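You operate a simulated robot arm through the tools that you are given. There is no shell and no other tool.

Carry out the task below with a simulated two-armed robot. There is one attempt and no reset: what you move stays moved.

JOB
Pick up the yellow-band cylinder with one hand, pass it to the other hand and put it on the top of the press bench. Set down upright: yellow-band cylinder.

The check looks at the end state, three seconds after you hand in, the way a careful person would. Anything else that was tipped, shoved, dropped, spilled or broken makes it a failure.

ROBOT AND FRAMES
Two 7-joint arms with two-finger grippers on one trunk, on a base that moves. Base frame: it is fixed to the floor where the robot stands at the start and does not move with it; the origin is under the middle of the robot, x ahead of it, y to its left, z up. Lengths are in mm, angles in rad, forces in N, time in s.
The left shoulder is at the start at [60, 123, 945], the right one opposite. With the tool pointing down near the work surface each hand reaches from about 360 to 800 mm from the robot's upright axis, wherever it stands, measured 20 degrees to its own side. Places, roughly: top of the press bench [2200, 2900, 800]; yellow-band cylinder [0, 3250, 750]. Payload 1.47 kg a hand.
The TCP of each hand is the grasp point between the finger pads, 16 mm short of the fingertips. In the tool frame z runs along the fingers and y along their closing line. The gripper opens to 87 mm; its body begins 55 mm behind the TCP.
Orientation is told as [roll, pitch, yaw] about the base's x, y, z axes, in that order, counted from this pose: with the fingers straight down and closing along the base's y, the tool's x points along the base's -x, its y along +y and its z along -z.

CONTROLS
- The arms move only by the tool step_arm. It takes "left_rows", "right_rows" or both (then of equal length, played together; a hand with none holds still); each is a list of rows, each an object (a shift or turn left out is 0, a gripper value left out holds the last) with "translation": the shift along the tool's x, y, z in mm, a list of three; "turn": the turn, a rotation vector about the tool's x, y, z in rad, a list of three; "jaw": the opening, from 0 (shut) to 1 (fully open). In form: [{"translation": [dx, dy, dz], "turn": [wx, wy, wz], "jaw": jaw}, ...]. A call has 1 to 20 rows; each row shifts and turns the commanded pose from where the row before left it, along the tool's axes as they then stand. Each row takes 0.2 s and may step no farther than 50 mm and 0.15 rad from the row before; otherwise, or with a gripper value out of range, the whole call is refused. A pose out of reach is approached as far as the arm can. The call stops where the force on the tool passes 40 N (or 10 N more than at its start, if that is more) or the arm is blocked; 0.2 s more then pass. The fingers move at their own pace (about 153 mm/s each) and stop on an object; they squeeze with about 22 N. The grip force told is the motor's: it shows also when the fingers shut on nothing. Time passes only in rows, and 0.2 s behind the last, so rows that do not move let the fingers close. It gives the time, the measured TCP pose, the force on the tool (base axes), the opening and the grip force at its end, in the units of the frame above (readings bear some noise), with the torque about the TCP (base axes, N m) and any sound that the robot's microphone picked up, and new pictures: "pictures" is both (left out), scene, wrist or none (wrist: the cameras of the hands that moved).
- Cameras (640 x 400 px; columns grow to the right, rows downward): "scene" is now at [95.1, -11.7, 1513.6]; the picture's right is [-0.16, -0.99, 0.00], its down [-0.61, 0.10, -0.79] and it looks along [0.78, -0.12, -0.61] (base axes); focal length 250 px, centre (320, 200). "left" rides on the left gripper at [73, -12, -90] in its tool frame; the picture's right is [0.16, 0.99, 0.00], its down [-0.72, 0.12, -0.68] and it looks along [-0.67, 0.11, 0.73] (tool axes); focal length 247 px, centre (320, 200). "right" rides on the right gripper at [73, 12, -90] in its tool frame; the picture's right is [-0.16, 0.99, 0.00], its down [-0.72, -0.12, -0.68] and it looks along [-0.67, -0.11, 0.73] (tool axes); focal length 247 px, centre (320, 200). There is no depth. A picture from a camera that has moved, and an enlarged one, comes with that camera's place and axes in the base frame and with its lens.
- slide_trunk(by): moves the trunk up (or, below 0, down) by that many mm; the arms and the scene camera ride with it, the base frame stays. It gives what a move gives, with no picture.
- drive_base(legs): drives the robot by 1 to 6 legs, each [ahead, left, turn to the left] in mm, mm and rad, along the robot's own axes; the way and the turn of a leg run together, so that a leg with both is an arc; at most 1500 mm and 3.142 rad a leg. The arms and the cameras ride along, it lands a little off, and it stops where it bumps. It gives what a move gives, and a new picture of the scene camera.
- aim_head(pan, tilt): turns the head with the scene camera to pan (to the left, within 2.094 rad either way) and tilt (down, from -0.506 to 1.204), counted from straight ahead of the robot. It gives what a move gives, and a new picture of the scene camera.
- inspect(camera, box): a new picture of the part [left, top, right, bottom] of that camera's present view, enlarged. It takes no simulated time.
- hand_in(): hands the job in; it is judged then, once.

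Places have to be worked out from the pictures, the camera data and where the tool is seen. Open the grippers and draw the arms clear of the work before you hand the job in, unless the task says otherwise.

The tools are called after "Call:" by a JSON object that holds its "op" and its "data". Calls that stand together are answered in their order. step_arm: Moves the arms, as the interface text tells. Its arguments: {"type":"object","properties":{"left_rows":{"type":"array","items":{"type":"object","properties":{"translation":{"type":"array","items":{"type":"number"}},"turn":{"type":"array","items":{"type":"number"}},"jaw":{"type":"number"}}}},"right_rows":{"type":"array","items":{"type":"object","properties":{"translation":{"type":"array","items":{"type":"number"}},"turn":{"type":"array","items":{"type":"number"}},"jaw":{"type":"number"}}}},"pictures":{"type":"string","enum":["both","scene","wrist","none"]}},"required":[]} The other tools are called the same way: slide_trunk (by) moves the trunk up or down; drive_base (legs) drives the base; aim_head (pan, tilt) turns the head that bears the scene camera; inspect (camera, box) takes an enlarged picture of a part of a camera's view; hand_in () hands the job in.

At the start:

```text
t: 0.0
left_ee_pos: [513.6, 160.5, 1022.7]
left_ee_rot: [0.0, 0.001, 0.0]
left_wrist_force: [0.2, 0.1, 0.1]
left_wrist_torque: [0.0, -0.01, -0.03]
left_opening: 87.1
left_grasp_force: 0.1
right_ee_pos: [495.4, -221.8, 1039.2]
right_ee_rot: [-0.001, 0.0, 0.001]
right_wrist_force: [-0.4, -0.5, -0.8]
right_wrist_torque: [0.01, -0.01, -0.03]
right_opening: 87.1
right_grasp_force: 0.0
trunk travel left (down, up): [-100.0, 130.0]
robot x, y, heading: [0.5, -0.1, 0.0]
head pan, tilt (commanded): [-0.155, 0.661]
```

scene: 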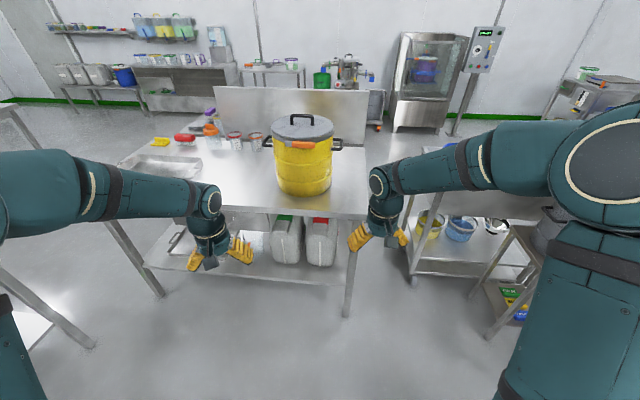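
right: 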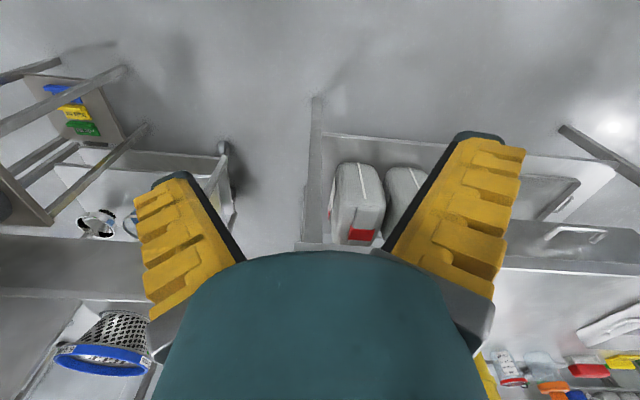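
left: 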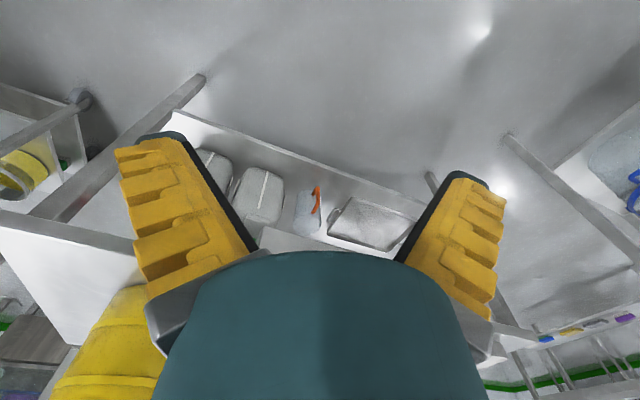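

The start view shows a bench ahead; the cylinder should be far to my left (0, 3250) and the press bench at (2200, 2900). I turn the head left to survey the way.

Call:
{"op": "aim_head", "data": {"pan": 1.57, "tilt": 0.4}}

Call:
{"op": "aim_head", "data": {"pan": 0.8, "tilt": 0.4}}

Call:
{"op": "aim_head", "data": {"pan": 2.09, "tilt": 0.5}}

```text
t: 1.8
left_ee_pos: [514.0, 160.7, 1022.3]
left_ee_rot: [-0.001, 0.001, -0.001]
left_wrist_force: [0.0, -0.2, 0.8]
left_wrist_torque: [0.01, -0.01, 0.03]
left_opening: 87.1
left_grasp_force: 0.2
right_ee_pos: [495.8, -221.3, 1038.8]
right_ee_rot: [0.0, 0.0, -0.001]
right_wrist_force: [-0.3, -0.6, 0.8]
right_wrist_torque: [0.02, 0.0, 0.0]
right_opening: 86.8
right_grasp_force: 0.1
trunk travel left (down, up): [-100.0, 130.0]
robot x, y, heading: [3.3, 2.3, -0.004]
head pan, tilt (commanded): [1.571, 0.4]
camera scene: at [9.7, 94.3, 1537.1], right [1.0, 0.0, 0.0], down [0.0, -0.39, -0.92], along [0.0, 0.92, -0.39], focal length 250 px, centre (320, 200)
```

scene: 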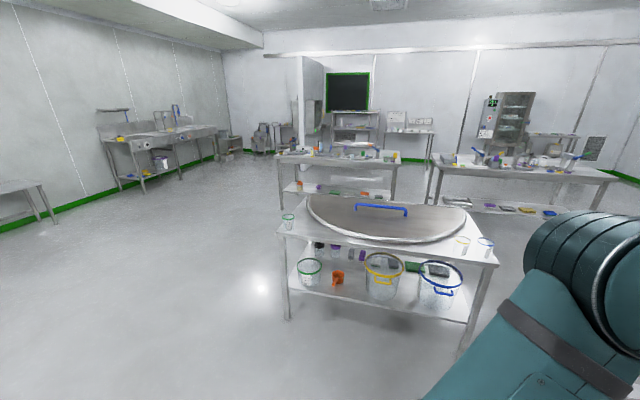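

```text
t: 2.9
left_ee_pos: [513.7, 160.9, 1022.2]
left_ee_rot: [-0.001, 0.0, -0.002]
left_wrist_force: [0.6, -0.4, 0.0]
left_wrist_torque: [0.02, -0.01, 0.03]
left_opening: 86.9
left_grasp_force: 0.1
right_ee_pos: [496.4, -221.8, 1039.6]
right_ee_rot: [-0.002, 0.0, 0.0]
right_wrist_force: [-0.6, 1.1, -0.4]
right_wrist_torque: [0.02, 0.05, -0.02]
right_opening: 86.9
right_grasp_force: 0.2
trunk travel left (down, up): [-100.0, 130.0]
robot x, y, heading: [-1.6, -1.5, -0.001]
head pan, tilt (commanded): [0.799, 0.4]
camera scene: at [74.2, 68.2, 1537.1], right [0.72, -0.7, 0.0], down [-0.27, -0.28, -0.92], along [0.64, 0.66, -0.39], focal length 250 px, centre (320, 200)
```

scene: 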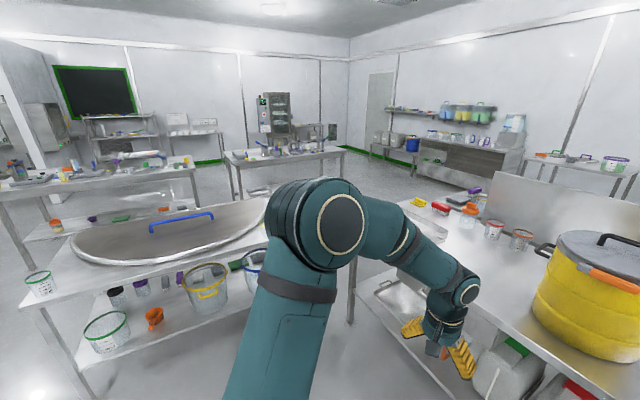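

```text
t: 4.3
left_ee_pos: [515.6, 160.5, 1023.7]
left_ee_rot: [0.0, 0.0, -0.001]
left_wrist_force: [0.1, 0.3, 0.6]
left_wrist_torque: [0.02, 0.01, 0.01]
left_opening: 87.0
left_grasp_force: 0.0
right_ee_pos: [495.9, -221.5, 1039.7]
right_ee_rot: [-0.001, -0.002, 0.0]
right_wrist_force: [-0.2, 0.0, -0.4]
right_wrist_torque: [-0.02, -0.01, 0.01]
right_opening: 86.9
right_grasp_force: 0.2
trunk travel left (down, up): [-100.0, 130.0]
robot x, y, heading: [-0.6, 1.9, 0.004]
head pan, tilt (commanded): [2.089, 0.499]
camera scene: at [-35.3, 80.8, 1528.0], right [0.87, 0.49, 0.0], down [0.24, -0.42, -0.88], along [-0.43, 0.76, -0.48], focal length 250 px, centre (320, 200)
```

scene: 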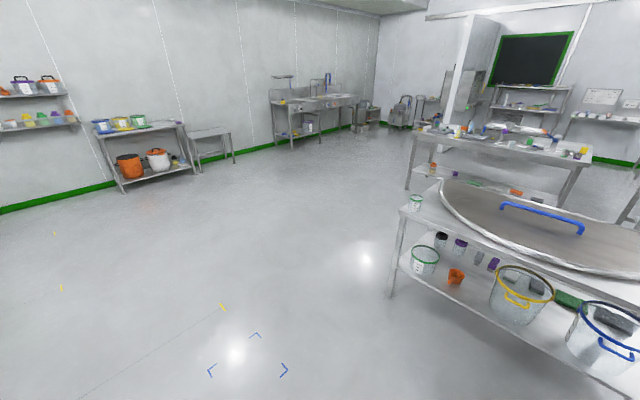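

I aim back toward the cylinder's table and look closer at it and the press bench.

Call:
{"op": "aim_head", "data": {"pan": 1.4, "tilt": 0.35}}

Call:
{"op": "inspect", "data": {"camera": "scene", "box": [220, 120, 400, 232]}}

Call:
{"op": "inspect", "data": {"camera": "scene", "box": [380, 100, 600, 238]}}

```text
t: 5.4
left_ee_pos: [514.3, 159.5, 1021.8]
left_ee_rot: [-0.002, 0.0, 0.0]
left_wrist_force: [-0.4, 0.2, 0.4]
left_wrist_torque: [0.0, 0.02, 0.0]
left_opening: 87.0
left_grasp_force: 0.0
right_ee_pos: [495.9, -221.5, 1039.0]
right_ee_rot: [0.001, -0.001, -0.001]
right_wrist_force: [-0.6, 1.2, 0.3]
right_wrist_torque: [0.03, 0.0, 0.03]
right_opening: 86.9
right_grasp_force: 0.1
trunk travel left (down, up): [-100.0, 130.0]
robot x, y, heading: [3.2, -2.1, -0.001]
head pan, tilt (commanded): [1.4, 0.351]
camera scene: at [25.5, 93.5, 1541.7], right [0.99, -0.17, 0.0], down [-0.06, -0.34, -0.94], along [0.16, 0.93, -0.34], focal length 250 px, centre (320, 200)
```

scene: 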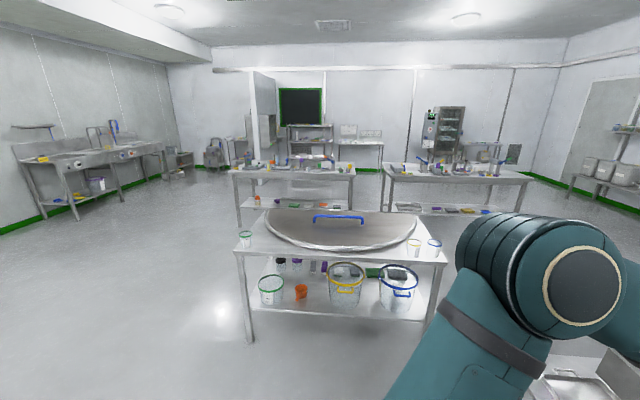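

```text
3.56 times, centred on (310, 176) of scene
camera zoom: at [25.5, 93.5, 1541.7], right [0.99, -0.17, 0.0], down [-0.06, -0.34, -0.94], along [0.16, 0.93, -0.34], focal length 891 px, centre (356, 285)
```

zoom: 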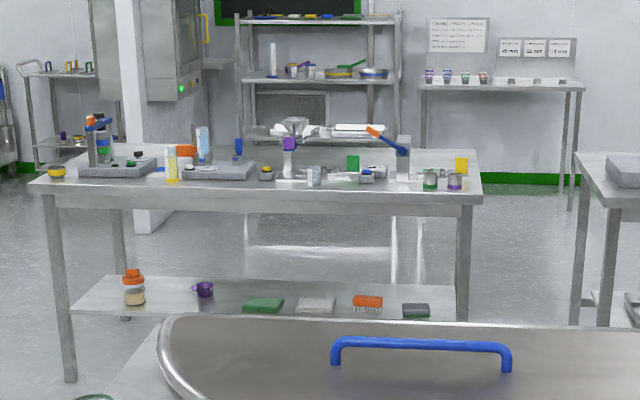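

```text
2.90 times, centred on (490, 169) of scene
camera zoom: at [25.5, 93.5, 1541.7], right [0.99, -0.17, 0.0], down [-0.06, -0.34, -0.94], along [0.16, 0.93, -0.34], focal length 726 px, centre (-173, 290)
```

zoom: 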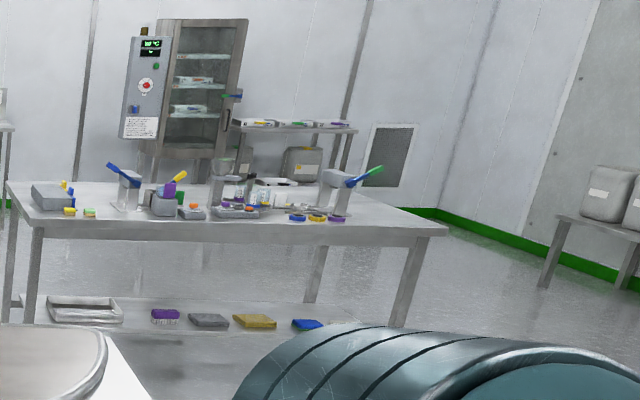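

The cylinder's table lies at about y≈3350–4000 behind a lid table (x −250…1050, y≈1400–2100), and the press bench lies to the right of it. I turn left in place and sidestep to the open aisle to the left of the lid table.

Call:
{"op": "drive_base", "data": {"legs": [[0, 0, 1.571], [0, 850, 0]]}}

Call:
{"op": "aim_head", "data": {"pan": -0.3, "tilt": 0.5}}

```text
t: 17.1
left_ee_pos: [-1021.0, 506.1, 1021.4]
left_ee_rot: [0.001, -0.001, 1.579]
left_wrist_force: [-0.4, 0.5, 0.0]
left_wrist_torque: [-0.02, -0.04, 0.01]
left_opening: 87.2
left_grasp_force: 0.1
right_ee_pos: [-638.3, 492.5, 1039.7]
right_ee_rot: [0.001, -0.001, 1.579]
right_wrist_force: [-0.5, -0.3, -0.4]
right_wrist_torque: [-0.01, -0.02, -0.02]
right_opening: 86.9
right_grasp_force: 0.0
trunk travel left (down, up): [-100.0, 130.0]
robot x, y, heading: [-853.5, -8.1, 1.58]
head pan, tilt (commanded): [1.4, 0.351]
camera scene: at [-947.9, 20.5, 1541.7], right [0.16, 0.99, 0.0], down [0.34, -0.06, -0.94], along [-0.93, 0.15, -0.34], focal length 250 px, centre (320, 200)
```

scene: 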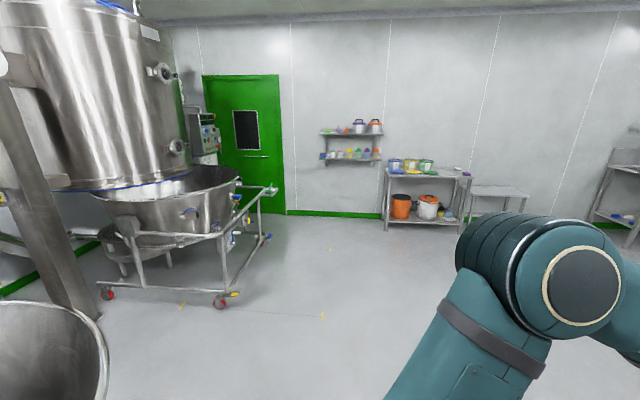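

```text
t: 18.8
left_ee_pos: [-1020.8, 506.3, 1022.4]
left_ee_rot: [0.002, -0.001, 1.578]
left_wrist_force: [0.5, -0.1, 0.9]
left_wrist_torque: [-0.01, 0.02, 0.01]
left_opening: 87.3
left_grasp_force: 0.1
right_ee_pos: [-638.0, 491.8, 1039.2]
right_ee_rot: [0.001, 0.0, 1.582]
right_wrist_force: [0.0, 0.0, 0.2]
right_wrist_torque: [-0.03, -0.04, 0.04]
right_opening: 87.1
right_grasp_force: 0.0
trunk travel left (down, up): [-100.0, 130.0]
robot x, y, heading: [-856.3, -4.8, 1.576]
head pan, tilt (commanded): [-0.3, 0.499]
camera scene: at [-829.8, 92.6, 1528.0], right [0.96, -0.29, 0.0], down [-0.14, -0.46, -0.88], along [0.25, 0.84, -0.48], focal length 250 px, centre (320, 200)
```

scene: 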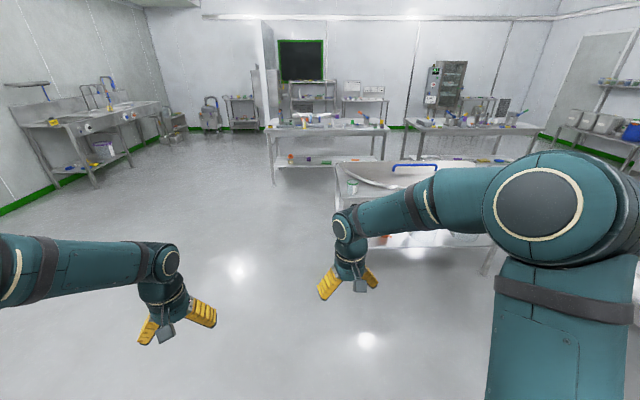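

The aisle ahead is clear. I drive forward to about y≈2400, beside the gap between the two tables.

Call:
{"op": "drive_base", "data": {"legs": [[1400, 0, 0], [950, 0, 0]]}}

Call:
{"op": "aim_head", "data": {"pan": -1.3, "tilt": 0.6}}

Call:
{"op": "aim_head", "data": {"pan": -0.7, "tilt": 0.6}}

```text
t: 30.3
left_ee_pos: [-1060.2, 2848.1, 1022.4]
left_ee_rot: [0.0, 0.0, 1.579]
left_wrist_force: [-0.6, -0.4, -0.4]
left_wrist_torque: [0.03, -0.03, 0.03]
left_opening: 86.9
left_grasp_force: 0.2
right_ee_pos: [-676.8, 2835.0, 1039.7]
right_ee_rot: [0.001, 0.0, 1.58]
right_wrist_force: [0.5, 0.4, -0.3]
right_wrist_torque: [-0.02, 0.0, -0.01]
right_opening: 87.0
right_grasp_force: 0.1
trunk travel left (down, up): [-100.0, 130.0]
robot x, y, heading: [-895.2, 2335.0, 1.581]
head pan, tilt (commanded): [-0.3, 0.499]
camera scene: at [-869.1, 2435.0, 1528.0], right [0.96, -0.29, 0.0], down [-0.14, -0.46, -0.88], along [0.25, 0.84, -0.48], focal length 250 px, centre (320, 200)
```

scene: 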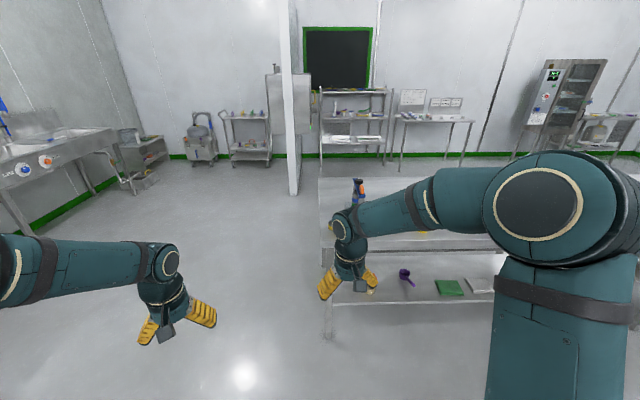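

```text
t: 31.6
left_ee_pos: [-1059.8, 2849.2, 1021.3]
left_ee_rot: [0.0, 0.0, 1.579]
left_wrist_force: [-0.5, 0.6, 0.6]
left_wrist_torque: [0.01, 0.0, -0.02]
left_opening: 87.0
left_grasp_force: 0.0
right_ee_pos: [-677.9, 2834.5, 1041.2]
right_ee_rot: [0.0, 0.001, 1.58]
right_wrist_force: [0.0, 0.4, 0.2]
right_wrist_torque: [0.02, -0.01, -0.02]
right_opening: 87.2
right_grasp_force: 0.0
trunk travel left (down, up): [-100.0, 130.0]
robot x, y, heading: [-894.6, 2335.3, 1.581]
head pan, tilt (commanded): [-1.3, 0.6]
camera scene: at [-810.3, 2371.8, 1518.9], right [0.28, -0.96, 0.0], down [-0.54, -0.16, -0.83], along [0.79, 0.23, -0.56], focal length 250 px, centre (320, 200)
```

scene: 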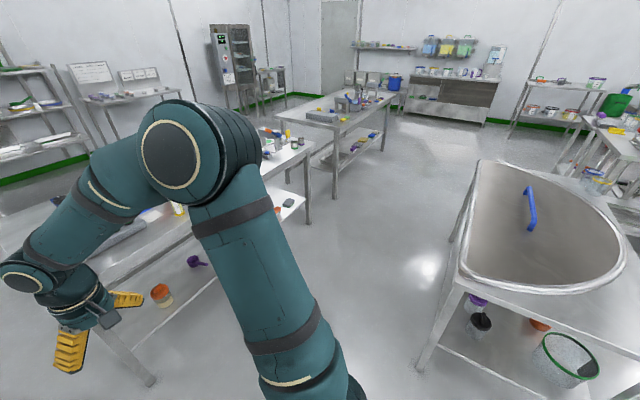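

```text
t: 32.6
left_ee_pos: [-1060.2, 2848.2, 1021.9]
left_ee_rot: [0.0, 0.001, 1.579]
left_wrist_force: [-0.3, -0.8, -0.4]
left_wrist_torque: [-0.03, 0.0, -0.01]
left_opening: 87.3
left_grasp_force: 0.0
right_ee_pos: [-677.8, 2833.7, 1040.3]
right_ee_rot: [-0.002, 0.0, 1.579]
right_wrist_force: [0.6, -0.1, 1.0]
right_wrist_torque: [0.01, -0.01, 0.0]
right_opening: 86.9
right_grasp_force: 0.1
trunk travel left (down, up): [-100.0, 130.0]
robot x, y, heading: [-897.0, 2334.7, 1.577]
head pan, tilt (commanded): [-0.7, 0.6]
camera scene: at [-838.8, 2415.5, 1518.9], right [0.77, -0.64, 0.0], down [-0.36, -0.43, -0.83], along [0.53, 0.64, -0.56], focal length 250 px, centre (320, 200)
```

scene: 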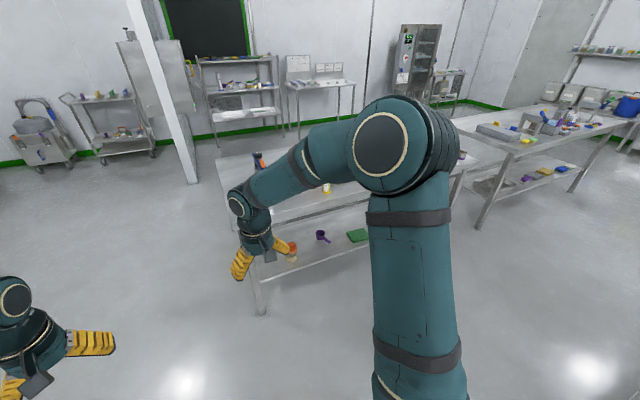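

The lid table's back leg is near (−87, 2017) and the cylinder table's front leg near (−545, 3365), so the gap is about 1.3 m. I go forward 250 and sidestep right 650 into the gap.

Call:
{"op": "drive_base", "data": {"legs": [[250, 0, 0], [0, -650, 0]]}}

Call:
{"op": "aim_head", "data": {"pan": 0.0, "tilt": 0.6}}

Call:
{"op": "inspect", "data": {"camera": "scene", "box": [200, 80, 440, 230]}}

```text
t: 40.1
left_ee_pos: [-428.0, 3105.0, 1021.5]
left_ee_rot: [0.0, 0.0, 1.59]
left_wrist_force: [-0.3, 1.2, 0.1]
left_wrist_torque: [-0.02, 0.02, -0.02]
left_opening: 87.1
left_grasp_force: 0.0
right_ee_pos: [-44.8, 3093.8, 1040.1]
right_ee_rot: [0.003, 0.0, 1.589]
right_wrist_force: [-0.7, -1.2, -0.2]
right_wrist_torque: [-0.02, 0.0, 0.01]
right_opening: 87.1
right_grasp_force: 0.0
trunk travel left (down, up): [-100.0, 130.0]
robot x, y, heading: [-256.8, 2593.8, 1.585]
head pan, tilt (commanded): [-0.7, 0.6]
camera scene: at [-202.4, 2674.3, 1518.9], right [0.78, -0.63, 0.0], down [-0.36, -0.44, -0.83], along [0.52, 0.64, -0.56], focal length 250 px, centre (320, 200)
```

scene: 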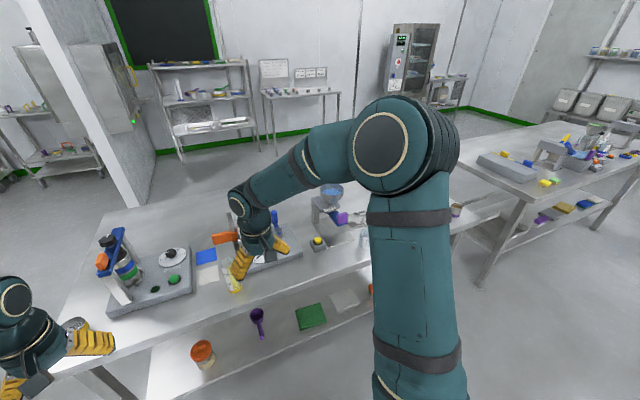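

```text
t: 41.2
left_ee_pos: [-427.2, 3105.0, 1022.2]
left_ee_rot: [-0.001, -0.001, 1.588]
left_wrist_force: [0.4, 0.2, 0.7]
left_wrist_torque: [0.01, 0.01, -0.01]
left_opening: 87.0
left_grasp_force: 0.1
right_ee_pos: [-44.9, 3093.9, 1039.4]
right_ee_rot: [0.0, -0.001, 1.587]
right_wrist_force: [-0.7, 0.1, 1.0]
right_wrist_torque: [-0.01, -0.03, -0.01]
right_opening: 86.7
right_grasp_force: 0.0
trunk travel left (down, up): [-100.0, 130.0]
robot x, y, heading: [-257.1, 2593.9, 1.59]
head pan, tilt (commanded): [0.0, 0.6]
camera scene: at [-259.8, 2694.0, 1518.9], right [1.0, 0.02, 0.0], down [0.01, -0.56, -0.83], along [-0.01, 0.82, -0.56], focal length 250 px, centre (320, 200)
```

scene: 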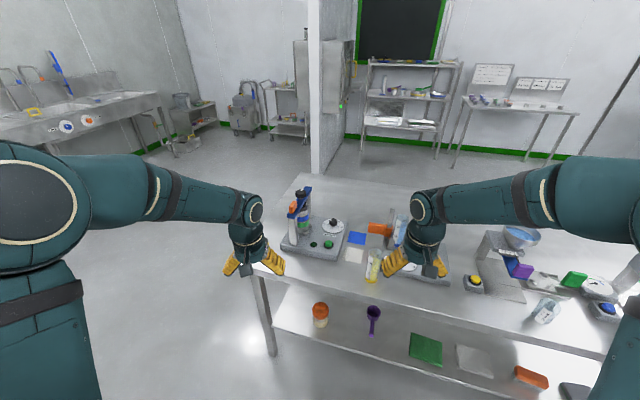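

```text
2.67 times, centred on (320, 155) of scene
camera zoom: at [-259.8, 2694.0, 1518.9], right [1.0, 0.02, 0.0], down [0.01, -0.56, -0.83], along [-0.01, 0.82, -0.56], focal length 668 px, centre (320, 320)
```

zoom: 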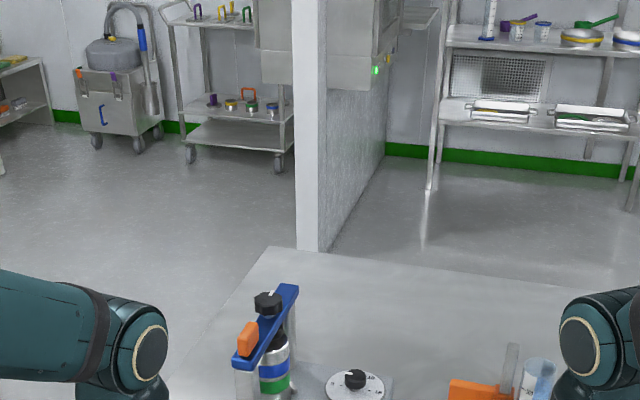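

A tall pale cylinder with a yellow band stands near the front edge at pixel (374, 267), about (−70, 3300). I zoom in.

Call:
{"op": "inspect", "data": {"camera": "scene", "box": [280, 190, 440, 290]}}

Call:
{"op": "inspect", "data": {"camera": "right", "box": [0, 0, 640, 400]}}

Call:
{"op": "inspect", "data": {"camera": "left", "box": [0, 0, 640, 400]}}

```text
4.00 times, centred on (360, 240) of scene
camera zoom: at [-259.8, 2694.0, 1518.9], right [1.0, 0.02, 0.0], down [0.01, -0.56, -0.83], along [-0.01, 0.82, -0.56], focal length 1002 px, centre (160, 40)
```

zoom: 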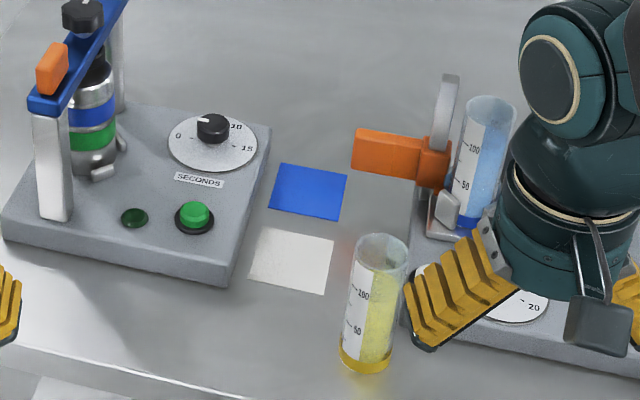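

```text
1.00 times, centred on (320, 200) of right (not enlarged: the box is as wide or as high as the picture)
camera zoom: at [-54.1, 3020.2, 1128.8], right [-0.99, 0.14, 0.0], down [0.1, 0.73, 0.68], along [0.1, 0.67, -0.73], focal length 247 px, centre (320, 200)
```

zoom: 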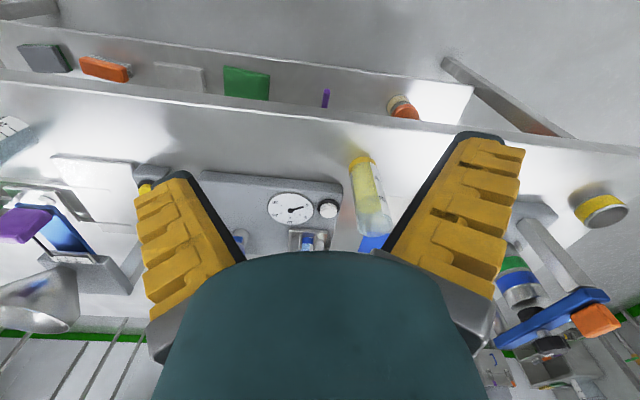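

```text
1.00 times, centred on (320, 200) of left (not enlarged: the box is as wide or as high as the picture)
camera zoom: at [-415.4, 3031.1, 1110.7], right [-0.98, -0.18, 0.0], down [-0.13, 0.72, 0.68], along [-0.12, 0.67, -0.73], focal length 247 px, centre (320, 200)
```

zoom: 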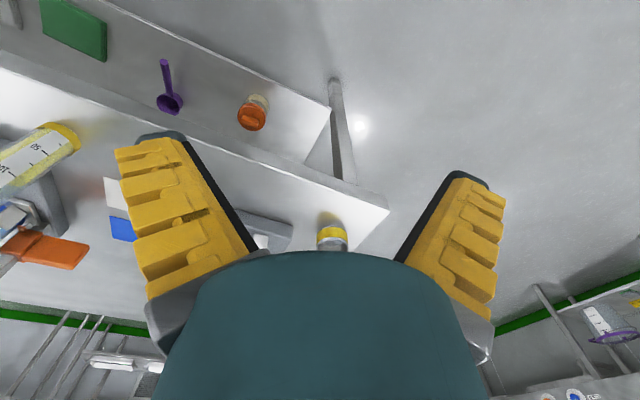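

The target is the yellow-footed measuring cylinder, roughly 46 mm wide and 145 mm tall at about (−85, 3288), holding liquid, with a gray slab close on its right. I plan to grip it from the front with the right hand (fingers nearly level) and later pass it to the left hand gripping from the top; first I pitch the right hand in free air to test this pose.

Call:
{"op": "step_arm", "data": {"right_rows": [{"turn": [0, -0.14, 0]}, {"turn": [0, -0.14, 0]}, {"turn": [0, -0.14, 0]}, {"turn": [0, -0.14, 0]}, {"turn": [0, -0.14, 0]}, {"turn": [0, -0.14, 0]}, {"turn": [0, -0.14, 0]}, {"turn": [0, -0.14, 0]}, {"turn": [0, -0.1, 0]}, {}], "pictures": "both"}}

```text
t: 43.4
left_ee_pos: [-425.5, 3105.1, 1023.9]
left_ee_rot: [0.001, -0.001, 1.588]
left_wrist_force: [0.0, 0.4, 1.2]
left_wrist_torque: [0.01, 0.05, -0.03]
left_opening: 87.1
left_grasp_force: 0.1
right_ee_pos: [-37.3, 3098.0, 1039.7]
right_ee_rot: [-0.052, -1.105, 1.617]
right_wrist_force: [0.4, -0.5, 0.1]
right_wrist_torque: [0.0, 0.02, 0.0]
right_opening: 86.9
right_grasp_force: 0.1
right hand out of reach, approached as far as the arm can: row 5, 6, 9
trunk travel left (down, up): [-100.0, 130.0]
robot x, y, heading: [-254.0, 2589.9, 1.592]
head pan, tilt (commanded): [0.0, 0.6]
camera scene: at [-257.8, 2692.6, 1519.1], right [1.0, 0.02, 0.0], down [0.01, -0.56, -0.83], along [-0.02, 0.83, -0.56], focal length 250 px, centre (320, 200)
camera right: at [-46.7, 2984.3, 1013.5], right [-0.99, 0.07, 0.12], down [0.09, -0.28, 0.95], along [0.1, 0.96, 0.27], focal length 247 px, centre (320, 200)
```

scene: 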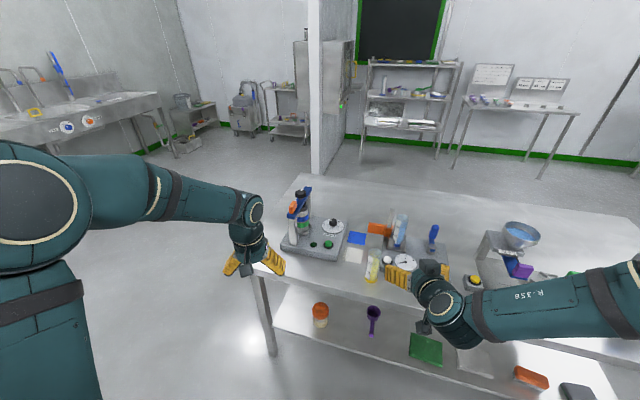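
right: 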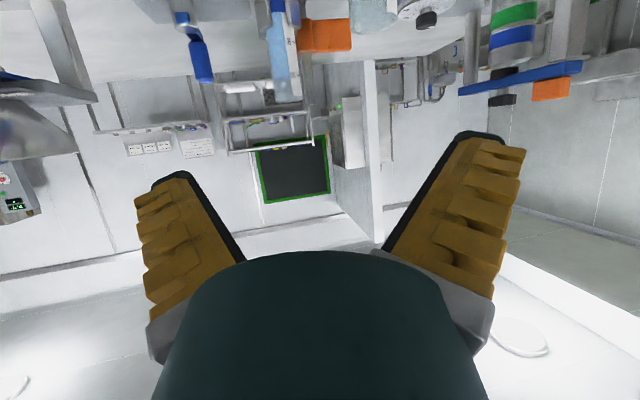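

The right hand reaches a pitch of about −1.1 rad, near its limit here. The cylinder is now unobstructed, so I zoom in to localise it.

Call:
{"op": "inspect", "data": {"camera": "scene", "box": [320, 200, 480, 300]}}

Call:
{"op": "aim_head", "data": {"pan": -0.25, "tilt": 0.85}}

Call:
{"op": "inspect", "data": {"camera": "scene", "box": [230, 110, 390, 210]}}

```text
4.00 times, centred on (400, 250) of scene
camera zoom: at [-257.8, 2692.6, 1519.1], right [1.0, 0.02, 0.0], down [0.01, -0.56, -0.83], along [-0.02, 0.83, -0.56], focal length 1002 px, centre (0, 0)
```

zoom: 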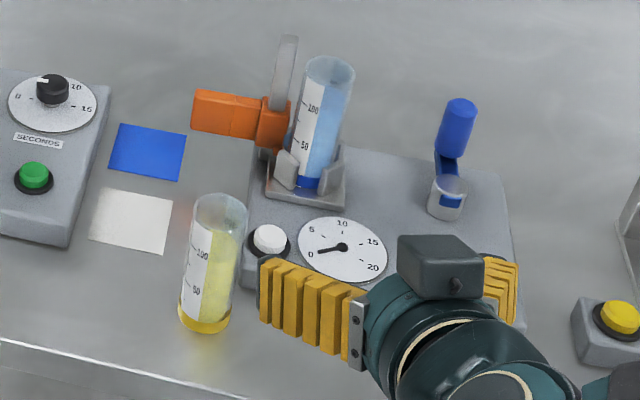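

```text
t: 44.1
left_ee_pos: [-427.3, 3105.8, 1023.2]
left_ee_rot: [0.002, -0.001, 1.588]
left_wrist_force: [0.0, 0.5, 0.2]
left_wrist_torque: [-0.03, 0.01, -0.02]
left_opening: 87.2
left_grasp_force: 0.1
right_ee_pos: [-39.1, 3098.9, 1039.1]
right_ee_rot: [-0.054, -1.104, 1.621]
right_wrist_force: [-0.2, -0.5, 0.2]
right_wrist_torque: [-0.02, 0.05, 0.0]
right_opening: 87.1
right_grasp_force: 0.2
trunk travel left (down, up): [-100.0, 130.0]
robot x, y, heading: [-256.3, 2596.4, 1.584]
head pan, tilt (commanded): [-0.25, 0.85]
camera scene: at [-240.2, 2681.5, 1498.1], right [0.97, -0.23, 0.0], down [-0.17, -0.73, -0.66], along [0.15, 0.64, -0.75], focal length 250 px, centre (320, 200)
```

scene: 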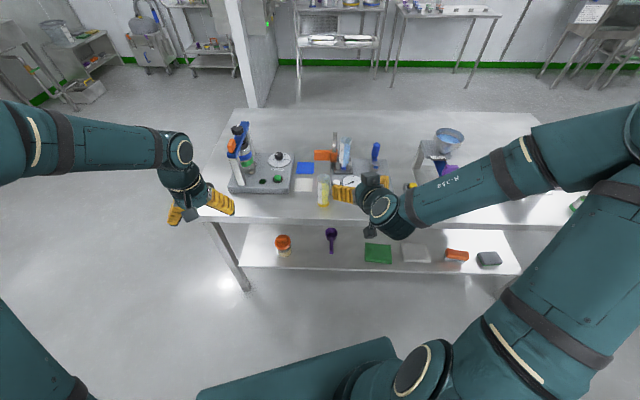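

```text
4.00 times, centred on (310, 160) of scene
camera zoom: at [-240.2, 2681.5, 1498.1], right [0.97, -0.23, 0.0], down [-0.17, -0.73, -0.66], along [0.15, 0.64, -0.75], focal length 1002 px, centre (360, 360)
```

zoom: 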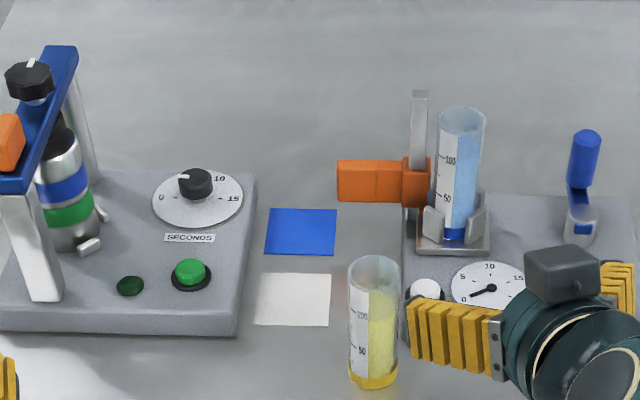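

I need a better height fix, so I zoom in on the cylinder with the left wrist camera, which sees it from a different direction.

Call:
{"op": "inspect", "data": {"camera": "left", "box": [0, 90, 160, 190]}}

Call:
{"op": "inspect", "data": {"camera": "left", "box": [80, 120, 400, 320]}}

```text
4.00 times, centred on (80, 140) of left
camera zoom: at [-415.3, 3031.0, 1110.8], right [-0.98, -0.18, 0.0], down [-0.13, 0.72, 0.68], along [-0.12, 0.67, -0.73], focal length 988 px, centre (1280, 440)
```

zoom: 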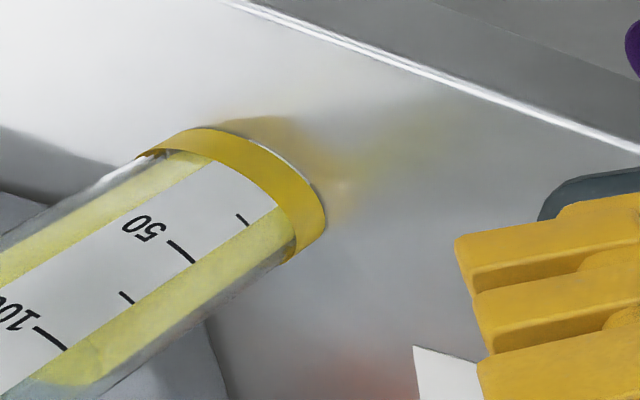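

```text
2.00 times, centred on (240, 220) of left
camera zoom: at [-415.3, 3031.0, 1110.8], right [-0.98, -0.18, 0.0], down [-0.13, 0.72, 0.68], along [-0.12, 0.67, -0.73], focal length 494 px, centre (480, 160)
```

zoom: 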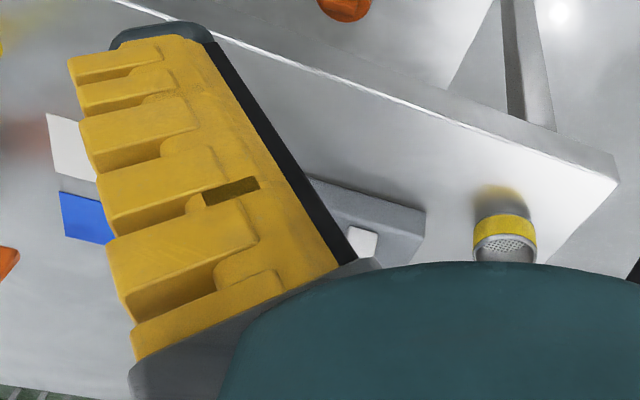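

Triangulating scene and left-wrist views suggests the table top is nearer z≈800 and the cylinder near (−92, 3255). To pin this down I raise the trunk for a vertical baseline and zoom again.

Call:
{"op": "slide_trunk", "data": {"by": 130}}

Call:
{"op": "inspect", "data": {"camera": "scene", "box": [230, 110, 390, 210]}}

Call:
{"op": "inspect", "data": {"camera": "left", "box": [0, 60, 160, 160]}}

```text
t: 45.7
left_ee_pos: [-427.1, 3106.6, 1153.2]
left_ee_rot: [0.0, 0.001, 1.588]
left_wrist_force: [0.5, -0.6, 0.4]
left_wrist_torque: [-0.01, -0.01, 0.02]
left_opening: 86.8
left_grasp_force: 0.0
right_ee_pos: [-38.2, 3098.4, 1169.7]
right_ee_rot: [-0.054, -1.104, 1.62]
right_wrist_force: [0.3, 0.9, 0.2]
right_wrist_torque: [0.0, 0.01, 0.0]
right_opening: 87.0
right_grasp_force: 0.1
trunk travel left (down, up): [-230.0, 0.0]
robot x, y, heading: [-259.3, 2591.6, 1.591]
head pan, tilt (commanded): [-0.25, 0.85]
```

```text
4.00 times, centred on (310, 160) of scene
camera zoom: at [-240.3, 2681.9, 1627.9], right [0.97, -0.23, 0.0], down [-0.17, -0.73, -0.66], along [0.15, 0.64, -0.75], focal length 1002 px, centre (360, 360)
```

zoom: 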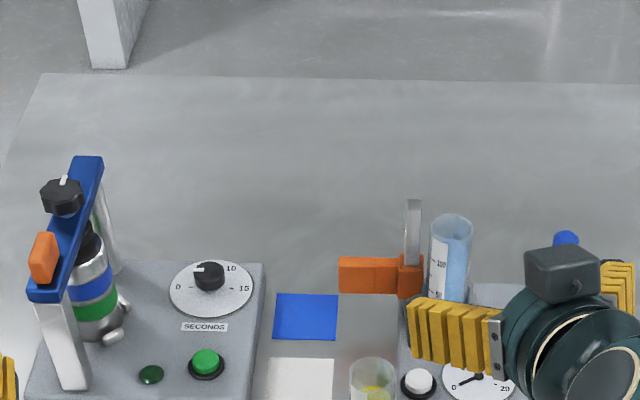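

```text
4.00 times, centred on (80, 110) of left
camera zoom: at [-415.4, 3031.3, 1240.4], right [-0.98, -0.18, 0.0], down [-0.13, 0.72, 0.68], along [-0.12, 0.67, -0.73], focal length 988 px, centre (1280, 560)
```

zoom: 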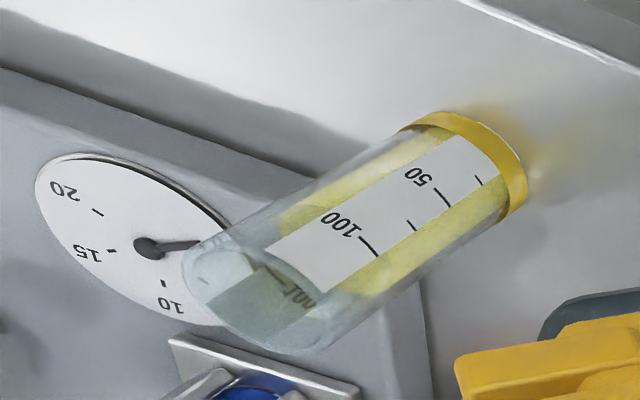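

Triangulation now gives the rim at about (−93, 3250, 941) and the base at z≈807, so the cylinder is ~133 mm tall, ~46 mm wide, with 25 mm of free space to the slab corner. I lower the trunk fully so the level right-hand grip is near shoulder height.

Call:
{"op": "slide_trunk", "data": {"by": -230}}

Call:
{"op": "inspect", "data": {"camera": "scene", "box": [0, 0, 640, 400]}}

Call:
{"op": "inspect", "data": {"camera": "right", "box": [0, 0, 640, 400]}}

```text
t: 48.1
left_ee_pos: [-427.9, 3105.6, 923.0]
left_ee_rot: [-0.001, 0.0, 1.59]
left_wrist_force: [-0.3, 0.3, -0.9]
left_wrist_torque: [0.03, -0.02, 0.03]
left_opening: 86.9
left_grasp_force: 0.0
right_ee_pos: [-39.2, 3099.0, 939.0]
right_ee_rot: [-0.053, -1.103, 1.618]
right_wrist_force: [-0.2, -1.6, -0.7]
right_wrist_torque: [0.0, 0.0, 0.01]
right_opening: 87.2
right_grasp_force: 0.1
trunk travel left (down, up): [0.0, 230.0]
robot x, y, heading: [-255.2, 2594.0, 1.583]
head pan, tilt (commanded): [-0.25, 0.85]
```

```text
1.00 times, centred on (320, 200) of scene (not enlarged: the box is as wide or as high as the picture)
camera zoom: at [-240.3, 2681.6, 1398.1], right [0.97, -0.23, 0.0], down [-0.17, -0.73, -0.66], along [0.15, 0.64, -0.75], focal length 250 px, centre (320, 200)
```

zoom: 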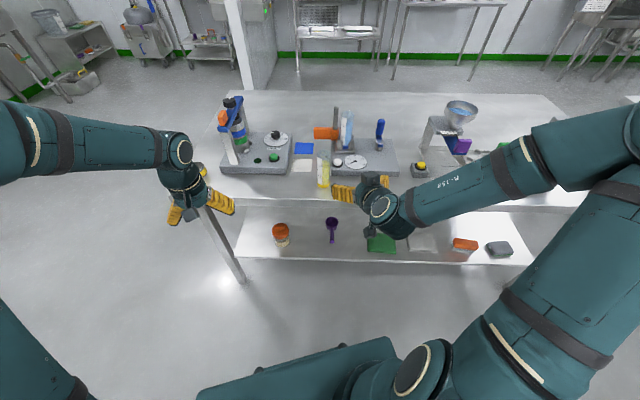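

```text
1.00 times, centred on (320, 200) of right (not enlarged: the box is as wide or as high as the picture)
camera zoom: at [-48.0, 2985.3, 913.5], right [-0.99, 0.07, 0.12], down [0.09, -0.28, 0.96], along [0.1, 0.96, 0.27], focal length 247 px, centre (320, 200)
```

zoom: 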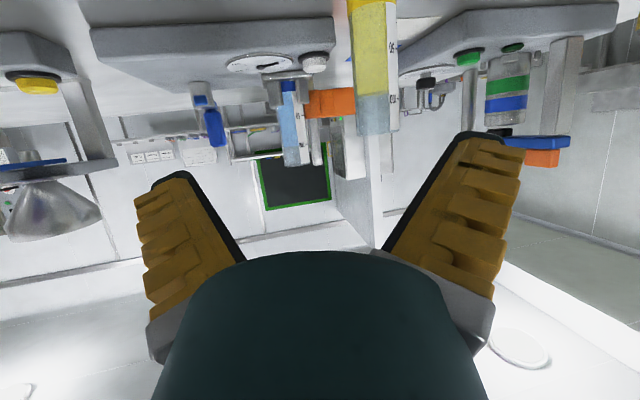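

The right wrist view (inverted, camera beneath the hand) shows the cylinder to the left of the hand's axis. I lower the hand and shift left to line up in front of it at about (−93, 3120, 857).

Call:
{"op": "step_arm", "data": {"right_rows": [{"translation": [12.5, 11.2, 11]}, {"translation": [12.5, 11.2, 11]}, {"translation": [12.5, 11.2, 11]}, {"translation": [12.5, 11.2, 11]}, {"translation": [12.5, 11.2, 11]}, {}], "pictures": "both"}}

```text
t: 49.5
left_ee_pos: [-428.4, 3105.6, 923.4]
left_ee_rot: [0.0, -0.001, 1.587]
left_wrist_force: [0.0, -0.2, -0.1]
left_wrist_torque: [-0.03, -0.02, 0.02]
left_opening: 87.0
left_grasp_force: 0.0
right_ee_pos: [-92.2, 3119.3, 858.5]
right_ee_rot: [-0.056, -1.103, 1.62]
right_wrist_force: [-0.3, 0.1, 0.2]
right_wrist_torque: [-0.02, -0.01, 0.0]
right_opening: 87.0
right_grasp_force: 0.1
trunk travel left (down, up): [0.0, 230.0]
robot x, y, heading: [-259.7, 2593.2, 1.586]
head pan, tilt (commanded): [-0.25, 0.85]
camera scene: at [-240.8, 2681.6, 1398.1], right [0.97, -0.23, 0.0], down [-0.17, -0.73, -0.66], along [0.15, 0.64, -0.75], focal length 250 px, centre (320, 200)
camera right: at [-102.4, 3006.0, 832.5], right [-0.99, 0.07, 0.12], down [0.09, -0.28, 0.95], along [0.1, 0.96, 0.27], focal length 247 px, centre (320, 200)
```

scene: 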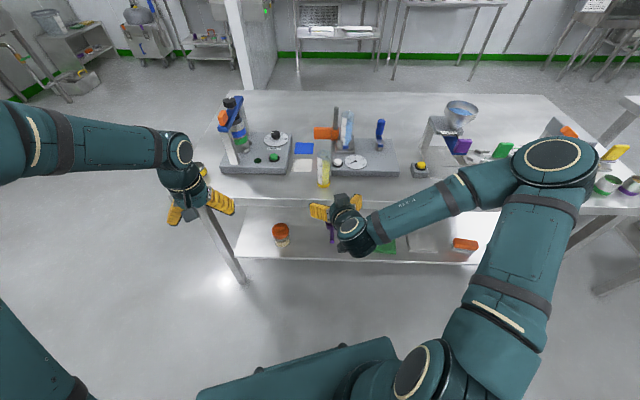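
right: 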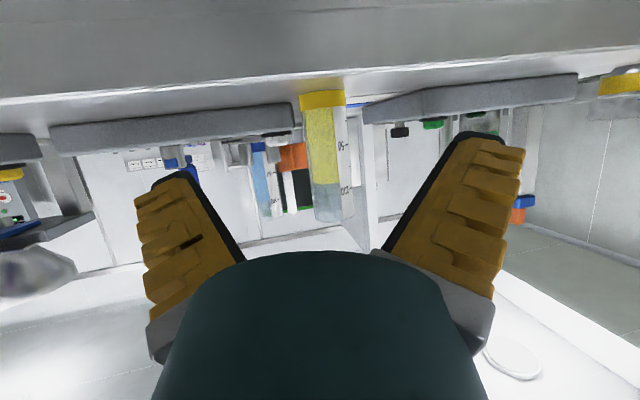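

The hand is where I wanted it, and the wrist view puts the base at about (−90, 3250, 803). I zoom in on the wrist view to check lateral alignment and the rim height.

Call:
{"op": "inspect", "data": {"camera": "right", "box": [220, 60, 460, 260]}}

Call:
{"op": "inspect", "data": {"camera": "scene", "box": [260, 120, 420, 220]}}

Call:
{"op": "inspect", "data": {"camera": "left", "box": [0, 60, 200, 200]}}

```text
2.00 times, centred on (340, 160) of right
camera zoom: at [-102.4, 3006.0, 832.5], right [-0.99, 0.07, 0.12], down [0.09, -0.28, 0.95], along [0.1, 0.96, 0.27], focal length 494 px, centre (280, 280)
```

zoom: 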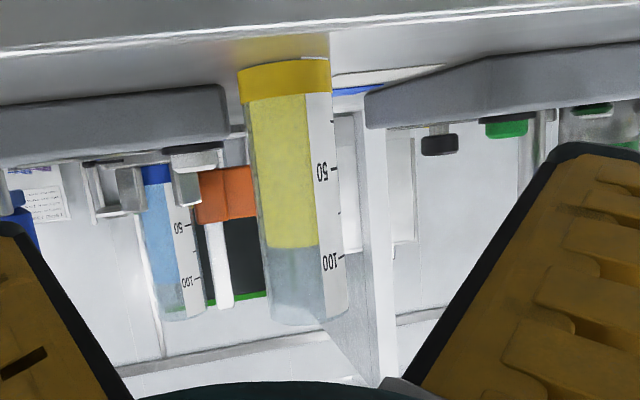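

```text
4.00 times, centred on (340, 170) of scene
camera zoom: at [-240.8, 2681.6, 1398.1], right [0.97, -0.23, 0.0], down [-0.17, -0.73, -0.66], along [0.15, 0.64, -0.75], focal length 1002 px, centre (240, 320)
```

zoom: 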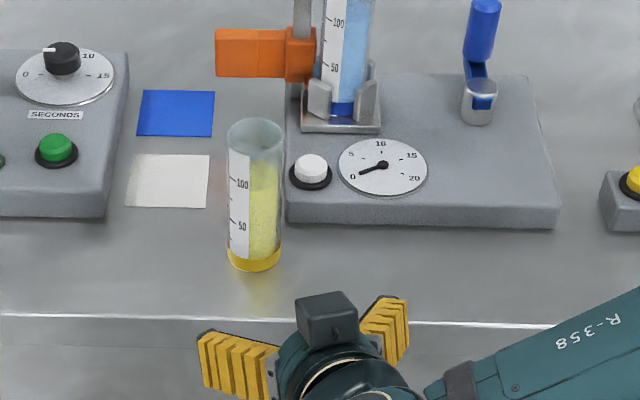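

```text
2.86 times, centred on (100, 130) of left
camera zoom: at [-415.8, 3031.0, 1010.7], right [-0.98, -0.18, 0.0], down [-0.13, 0.72, 0.68], along [-0.12, 0.67, -0.73], focal length 706 px, centre (949, 400)
```

zoom: 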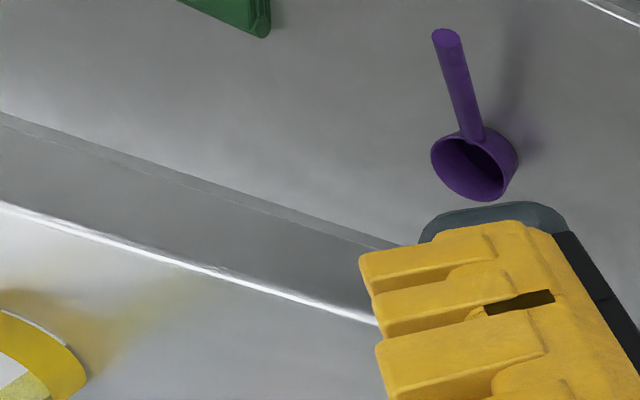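

All views agree now on the axis near (−91, 3257), base z≈800 and rim ≈927. I advance part-way level toward it and check alignment.

Call:
{"op": "step_arm", "data": {"right_rows": [{"translation": [-7.7, -0.1, 17.1]}, {"translation": [-7.7, -0.1, 17.1]}, {"translation": [-7.7, -0.1, 17.1]}, {"translation": [-7.7, -0.1, 17.1]}, {}], "pictures": "both"}}

Call:
{"op": "inspect", "data": {"camera": "scene", "box": [260, 120, 420, 220]}}

```text
t: 50.7
left_ee_pos: [-427.4, 3104.9, 922.2]
left_ee_rot: [0.0, 0.001, 1.588]
left_wrist_force: [-0.1, 0.0, 0.1]
left_wrist_torque: [-0.02, 0.05, -0.01]
left_opening: 86.9
left_grasp_force: 0.1
right_ee_pos: [-93.6, 3195.4, 853.4]
right_ee_rot: [-0.054, -1.102, 1.619]
right_wrist_force: [0.0, -0.2, 0.8]
right_wrist_torque: [-0.02, -0.03, -0.02]
right_opening: 87.1
right_grasp_force: 0.0
trunk travel left (down, up): [0.0, 230.0]
robot x, y, heading: [-256.3, 2593.1, 1.584]
head pan, tilt (commanded): [-0.25, 0.85]
camera scene: at [-240.3, 2681.7, 1398.0], right [0.97, -0.23, 0.0], down [-0.17, -0.73, -0.66], along [0.15, 0.64, -0.75], focal length 250 px, centre (320, 200)
camera right: at [-102.2, 3081.3, 828.4], right [-0.99, 0.07, 0.12], down [0.09, -0.28, 0.96], along [0.1, 0.96, 0.27], focal length 247 px, centre (320, 200)
```

scene: 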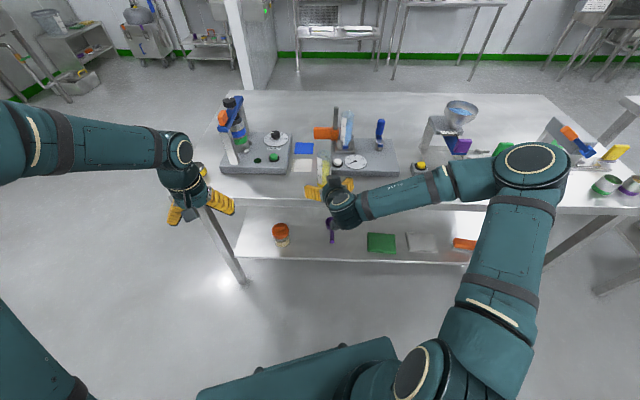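
right: 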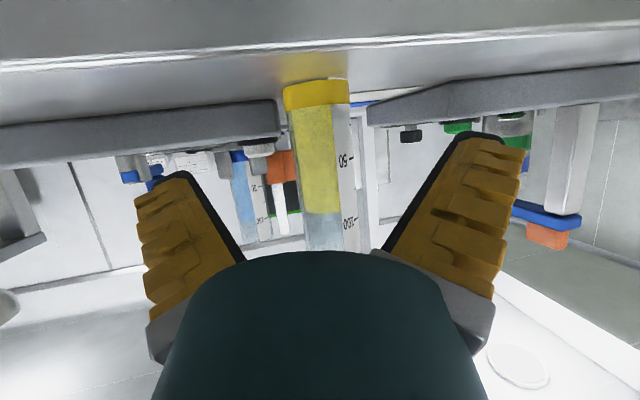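

```text
4.00 times, centred on (340, 170) of scene
camera zoom: at [-240.3, 2681.7, 1398.0], right [0.97, -0.23, 0.0], down [-0.17, -0.73, -0.66], along [0.15, 0.64, -0.75], focal length 1002 px, centre (240, 320)
```

zoom: 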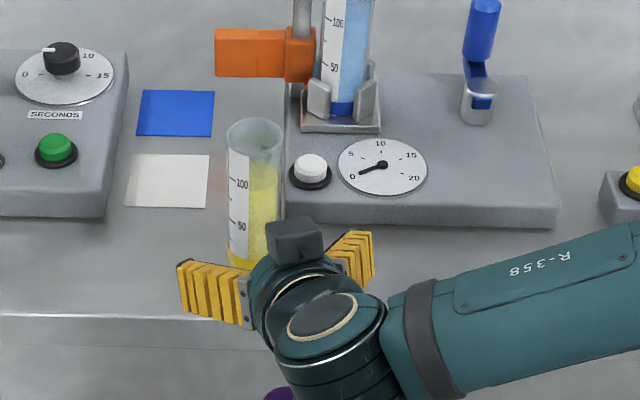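

Alignment looks right: the cylinder is centred between the fingers within ~3 mm. I advance another ~39 mm while dropping slightly, then check the clearance of the housing atop the hand to the rim.

Call:
{"op": "step_arm", "data": {"right_rows": [{"translation": [-3.8, -0.6, 12.6]}, {"translation": [-3.8, -0.6, 12.6]}, {"translation": [-3.8, -0.6, 12.6]}, {}], "pictures": "wrist"}}

Call:
{"op": "inspect", "data": {"camera": "scene", "box": [280, 130, 400, 205]}}

Call:
{"op": "inspect", "data": {"camera": "left", "box": [0, 40, 240, 190]}}

```text
t: 51.7
left_ee_pos: [-427.6, 3105.6, 922.4]
left_ee_rot: [0.0, -0.001, 1.587]
left_wrist_force: [-0.9, 1.4, 1.0]
left_wrist_torque: [0.0, 0.02, -0.01]
left_opening: 87.0
left_grasp_force: 0.0
right_ee_pos: [-89.7, 3233.6, 844.0]
right_ee_rot: [-0.054, -1.103, 1.619]
right_wrist_force: [-0.7, -0.6, -0.1]
right_wrist_torque: [0.0, 0.03, 0.0]
right_opening: 87.2
right_grasp_force: 0.1
trunk travel left (down, up): [0.0, 230.0]
robot x, y, heading: [-256.1, 2592.9, 1.592]
head pan, tilt (commanded): [-0.25, 0.85]
camera right: at [-99.4, 3119.4, 820.2], right [-0.99, 0.07, 0.12], down [0.09, -0.28, 0.96], along [0.1, 0.96, 0.27], focal length 247 px, centre (320, 200)
```

right: 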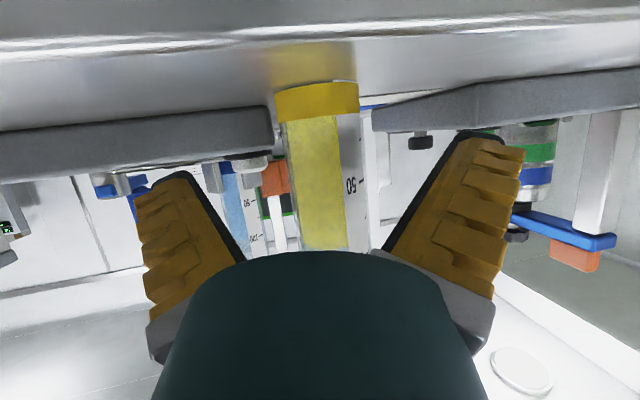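

```text
5.33 times, centred on (340, 168) of scene
camera zoom: at [-240.3, 2681.7, 1398.0], right [0.97, -0.23, 0.0], down [-0.17, -0.73, -0.66], along [0.15, 0.64, -0.75], focal length 1336 px, centre (213, 373)
```

zoom: 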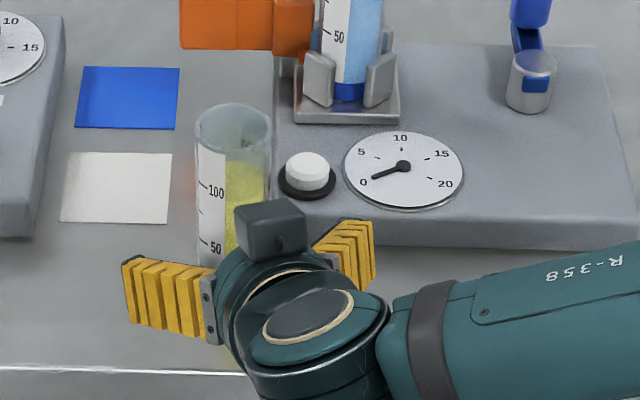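

```text
2.67 times, centred on (120, 115) of left
camera zoom: at [-415.4, 3031.1, 1010.7], right [-0.98, -0.18, 0.0], down [-0.13, 0.72, 0.68], along [-0.12, 0.67, -0.73], focal length 659 px, centre (853, 427)
```

zoom: 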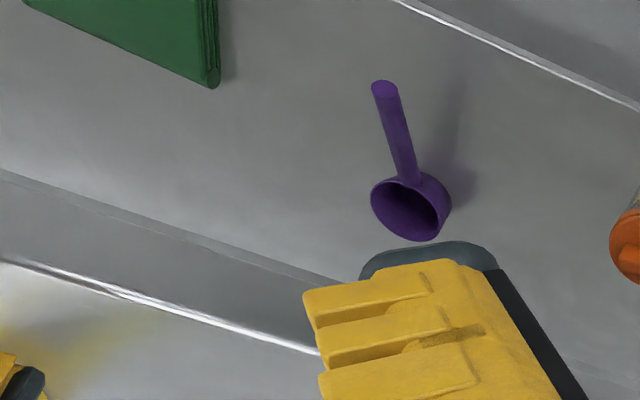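

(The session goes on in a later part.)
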